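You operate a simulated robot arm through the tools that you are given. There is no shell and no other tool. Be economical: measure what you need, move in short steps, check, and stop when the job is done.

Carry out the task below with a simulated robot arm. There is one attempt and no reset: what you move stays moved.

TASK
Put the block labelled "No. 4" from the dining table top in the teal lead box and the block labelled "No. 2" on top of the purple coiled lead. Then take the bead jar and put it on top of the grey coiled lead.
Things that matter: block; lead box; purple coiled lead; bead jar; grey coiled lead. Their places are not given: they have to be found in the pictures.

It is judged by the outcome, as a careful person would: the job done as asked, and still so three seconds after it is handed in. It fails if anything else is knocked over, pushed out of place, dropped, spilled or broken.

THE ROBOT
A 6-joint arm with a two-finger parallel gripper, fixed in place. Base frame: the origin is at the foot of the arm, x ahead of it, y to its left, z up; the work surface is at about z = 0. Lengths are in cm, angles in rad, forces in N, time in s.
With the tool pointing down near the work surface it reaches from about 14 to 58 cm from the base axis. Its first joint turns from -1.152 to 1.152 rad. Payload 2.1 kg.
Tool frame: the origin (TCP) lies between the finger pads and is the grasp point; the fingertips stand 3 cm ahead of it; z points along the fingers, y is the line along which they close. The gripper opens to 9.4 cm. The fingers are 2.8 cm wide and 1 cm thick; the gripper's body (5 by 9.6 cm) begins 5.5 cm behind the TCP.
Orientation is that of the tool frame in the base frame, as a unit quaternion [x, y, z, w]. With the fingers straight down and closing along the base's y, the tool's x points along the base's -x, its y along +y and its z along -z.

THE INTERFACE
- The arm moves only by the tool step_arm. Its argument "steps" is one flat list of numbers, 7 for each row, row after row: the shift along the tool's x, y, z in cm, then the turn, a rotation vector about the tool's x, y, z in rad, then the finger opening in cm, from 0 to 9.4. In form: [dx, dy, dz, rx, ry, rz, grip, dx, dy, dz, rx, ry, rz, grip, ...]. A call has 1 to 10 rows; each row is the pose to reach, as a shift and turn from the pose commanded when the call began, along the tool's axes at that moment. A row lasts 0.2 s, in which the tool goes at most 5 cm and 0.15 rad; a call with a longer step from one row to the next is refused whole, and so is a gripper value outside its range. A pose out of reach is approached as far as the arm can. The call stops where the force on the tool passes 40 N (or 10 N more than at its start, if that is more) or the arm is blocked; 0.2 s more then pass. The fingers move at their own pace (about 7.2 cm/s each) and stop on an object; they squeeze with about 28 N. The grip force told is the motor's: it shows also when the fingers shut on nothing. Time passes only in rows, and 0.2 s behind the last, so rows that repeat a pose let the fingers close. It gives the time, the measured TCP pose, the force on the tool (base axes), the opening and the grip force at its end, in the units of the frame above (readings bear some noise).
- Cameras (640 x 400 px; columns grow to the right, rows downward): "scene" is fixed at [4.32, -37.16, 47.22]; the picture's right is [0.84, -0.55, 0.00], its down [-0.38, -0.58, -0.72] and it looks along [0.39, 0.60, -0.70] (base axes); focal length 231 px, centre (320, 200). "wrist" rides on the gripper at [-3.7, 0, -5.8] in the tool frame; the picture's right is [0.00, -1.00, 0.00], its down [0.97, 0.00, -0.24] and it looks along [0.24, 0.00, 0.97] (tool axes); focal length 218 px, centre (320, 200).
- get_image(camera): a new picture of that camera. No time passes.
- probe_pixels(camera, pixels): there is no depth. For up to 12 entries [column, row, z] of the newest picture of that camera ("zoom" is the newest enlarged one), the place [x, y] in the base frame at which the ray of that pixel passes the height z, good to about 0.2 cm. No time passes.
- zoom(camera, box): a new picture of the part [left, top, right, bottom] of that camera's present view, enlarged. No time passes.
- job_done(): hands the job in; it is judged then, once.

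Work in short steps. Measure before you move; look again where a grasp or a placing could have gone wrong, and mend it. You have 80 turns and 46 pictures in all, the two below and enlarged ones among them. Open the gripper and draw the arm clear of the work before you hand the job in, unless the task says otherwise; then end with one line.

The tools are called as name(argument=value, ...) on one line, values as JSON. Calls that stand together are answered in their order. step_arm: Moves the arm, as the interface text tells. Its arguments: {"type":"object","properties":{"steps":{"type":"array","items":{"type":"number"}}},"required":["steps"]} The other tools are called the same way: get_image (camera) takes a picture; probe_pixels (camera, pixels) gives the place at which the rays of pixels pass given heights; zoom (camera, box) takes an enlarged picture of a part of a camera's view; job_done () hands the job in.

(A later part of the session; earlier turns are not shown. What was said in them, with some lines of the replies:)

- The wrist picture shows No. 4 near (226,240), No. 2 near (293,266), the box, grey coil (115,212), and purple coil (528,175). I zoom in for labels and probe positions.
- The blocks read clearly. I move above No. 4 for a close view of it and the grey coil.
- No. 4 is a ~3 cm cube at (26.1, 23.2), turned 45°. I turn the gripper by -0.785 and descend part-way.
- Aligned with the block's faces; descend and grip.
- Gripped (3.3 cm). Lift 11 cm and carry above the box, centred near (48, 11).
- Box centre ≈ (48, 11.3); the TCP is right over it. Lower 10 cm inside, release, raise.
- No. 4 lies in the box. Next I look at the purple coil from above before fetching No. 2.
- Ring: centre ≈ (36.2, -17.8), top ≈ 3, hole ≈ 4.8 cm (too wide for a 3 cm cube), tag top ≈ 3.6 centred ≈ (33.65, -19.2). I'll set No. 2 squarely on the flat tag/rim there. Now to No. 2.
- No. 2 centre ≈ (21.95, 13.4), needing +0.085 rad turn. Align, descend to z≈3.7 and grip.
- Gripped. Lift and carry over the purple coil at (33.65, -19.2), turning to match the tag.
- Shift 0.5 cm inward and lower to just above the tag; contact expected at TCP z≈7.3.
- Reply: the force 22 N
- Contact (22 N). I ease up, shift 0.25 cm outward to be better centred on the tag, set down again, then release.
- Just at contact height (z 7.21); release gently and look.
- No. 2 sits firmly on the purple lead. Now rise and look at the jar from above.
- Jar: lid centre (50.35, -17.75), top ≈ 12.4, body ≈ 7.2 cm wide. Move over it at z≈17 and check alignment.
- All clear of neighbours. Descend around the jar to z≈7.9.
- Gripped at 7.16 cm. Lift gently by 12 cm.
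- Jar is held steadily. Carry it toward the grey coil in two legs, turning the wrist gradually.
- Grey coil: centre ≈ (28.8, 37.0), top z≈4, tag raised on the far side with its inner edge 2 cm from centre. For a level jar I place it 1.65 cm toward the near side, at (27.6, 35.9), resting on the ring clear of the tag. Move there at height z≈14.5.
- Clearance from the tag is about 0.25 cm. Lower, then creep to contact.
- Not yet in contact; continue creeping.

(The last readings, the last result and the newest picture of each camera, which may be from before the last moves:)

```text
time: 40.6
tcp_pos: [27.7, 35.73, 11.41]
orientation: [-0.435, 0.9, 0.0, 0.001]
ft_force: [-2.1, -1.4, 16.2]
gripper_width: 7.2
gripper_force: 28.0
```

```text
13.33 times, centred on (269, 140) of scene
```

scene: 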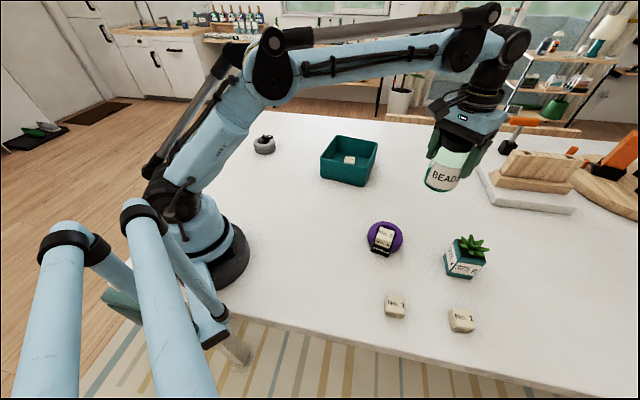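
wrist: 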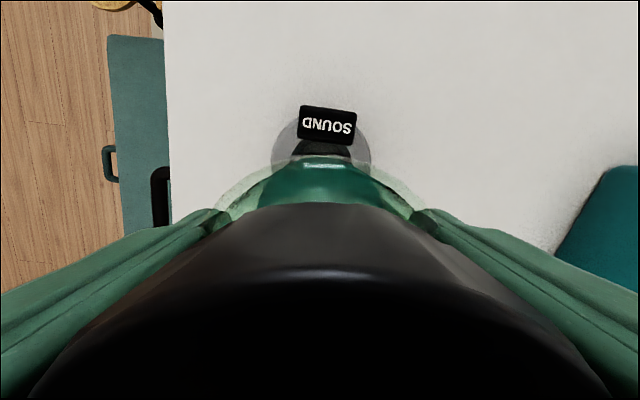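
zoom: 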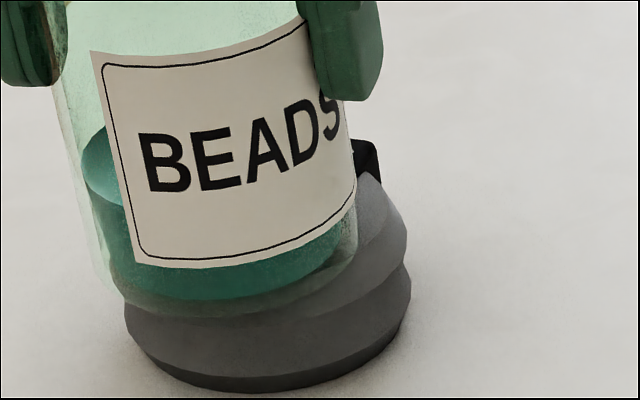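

Contact (ring top is ≈3.5, so there is a bit more room). I lift 0.4, shift 0.3 cm inward, and set down again.

step_arm(steps=[0, 0, -0.3, 0, 0, 0, 6, 0, 0, -0.5, 0, 0, 0, 6, -0.3, 0, -0.5, 0, 0, 0, 6, -0.3, 0, -0.3, 0, 0, 0, 6, -0.3, 0, -0.15, 0, 0, 0, 6, -0.3, 0, -0.05, 0, 0, 0, 6, -0.3, 0, -0.05, 0, 0, 0, 6])

```text
time: 42.2
tcp_pos: [27.76, 35.96, 11.43]
orientation: [-0.435, 0.9, 0.0, 0.001]
ft_force: [1.0, -0.3, -3.3]
gripper_width: 7.16
gripper_force: 27.7
```

step_arm(steps=[0, 0, 0.06, 0, 0, 0, 6, 0, 0, 0.12, 0, 0, 0, 6, 0, 0, 0.12, 0, 0, 0, 6])

```text
time: 43.0
tcp_pos: [27.94, 36.13, 11.53]
orientation: [-0.435, 0.9, 0.0, 0.001]
ft_force: [1.1, -3.0, 16.5]
gripper_width: 7.16
gripper_force: 28.0
```

Contact at the same height, so the tag is clear. Ease and open gradually.

step_arm(steps=[0, 0, -0.04, 0, 0, 0, 6, 0, 0, -0.04, 0, 0, 0, 7.2, 0, 0, -0.04, 0, 0, 0, 7.6, 0, 0, -0.04, 0, 0, 0, 8.2, 0, 0, -0.04, 0, 0, 0, 9.4, 0, 0, -0.04, 0, 0, 0, 9.4])

zoom(camera="scene", box=[230, 90, 310, 160])

```text
time: 44.4
tcp_pos: [27.88, 36.08, 11.35]
orientation: [-0.435, 0.9, 0.001, 0.0]
ft_force: [0.0, 0.5, 0.3]
gripper_width: 9.39
gripper_force: 0.1
```

```text
5.71 times, centred on (270, 125) of scene
```

zoom: 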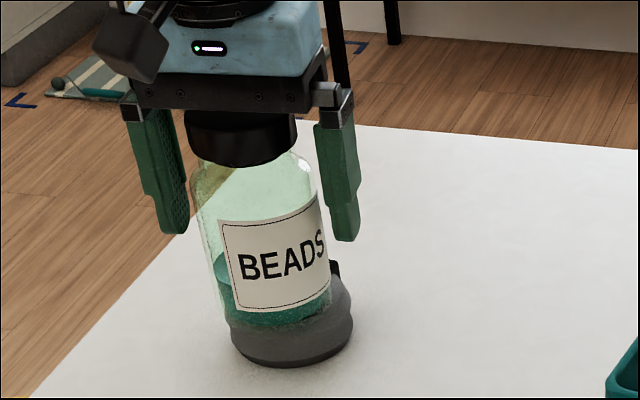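

Jar stands upright on the coil. Raise straight up slowly until clear, then back off.

step_arm(steps=[0, 0, -1, 0, 0, 0, 9.4, 0, 0, -2.5, 0, 0, 0, 9.4, 0, 0, -5, 0, 0, 0, 9.4, 0, 0, -8, 0, 0, 0, 9.4, 0, 0, -11, 0, 0, 0, 9.4, 0, 0, -13, 0, 0, 0, 9.4, 4, -3, -13, 0, 0, 0, 9.4, 8, -6, -13, 0, 0, 0, 9.4])

get_image(camera="wrist")

get_image(camera="scene")

zoom(camera="scene", box=[230, 90, 310, 160])

```text
time: 46.2
tcp_pos: [27.39, 25.81, 24.41]
orientation: [-0.436, 0.9, 0.0, 0.002]
ft_force: [0.5, -0.4, 0.0]
gripper_width: 9.4
gripper_force: 0.0
```

```text
7 pictures are left
```

wrist: 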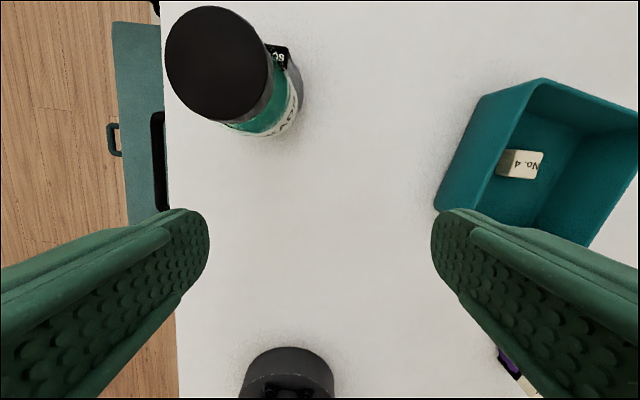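

```text
6 pictures are left
```

scene: 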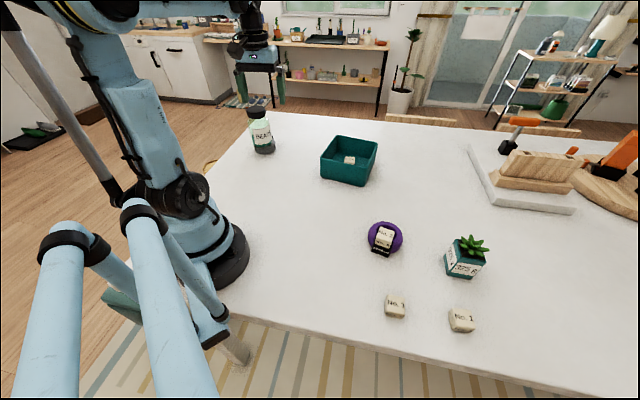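

```text
5.71 times, centred on (270, 125) of scene
```

zoom: 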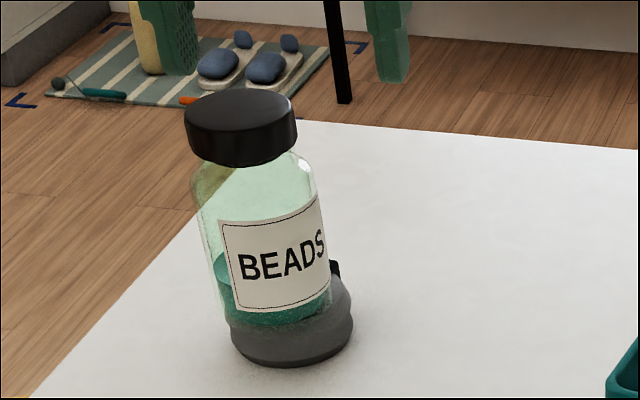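

The jar is steady on the grey lead, No. 4 is in the box, No. 2 is on the purple lead, and the arm is clear, so I hand it in.

job_done()

```text
The job is handed in.
```

The job is handed in: No. 4 is in the teal lead box, No. 2 rests on the raised tag of the purple coiled lead, and the bead jar stands upright on the grey coiled lead, slightly off-centre to clear its tag.
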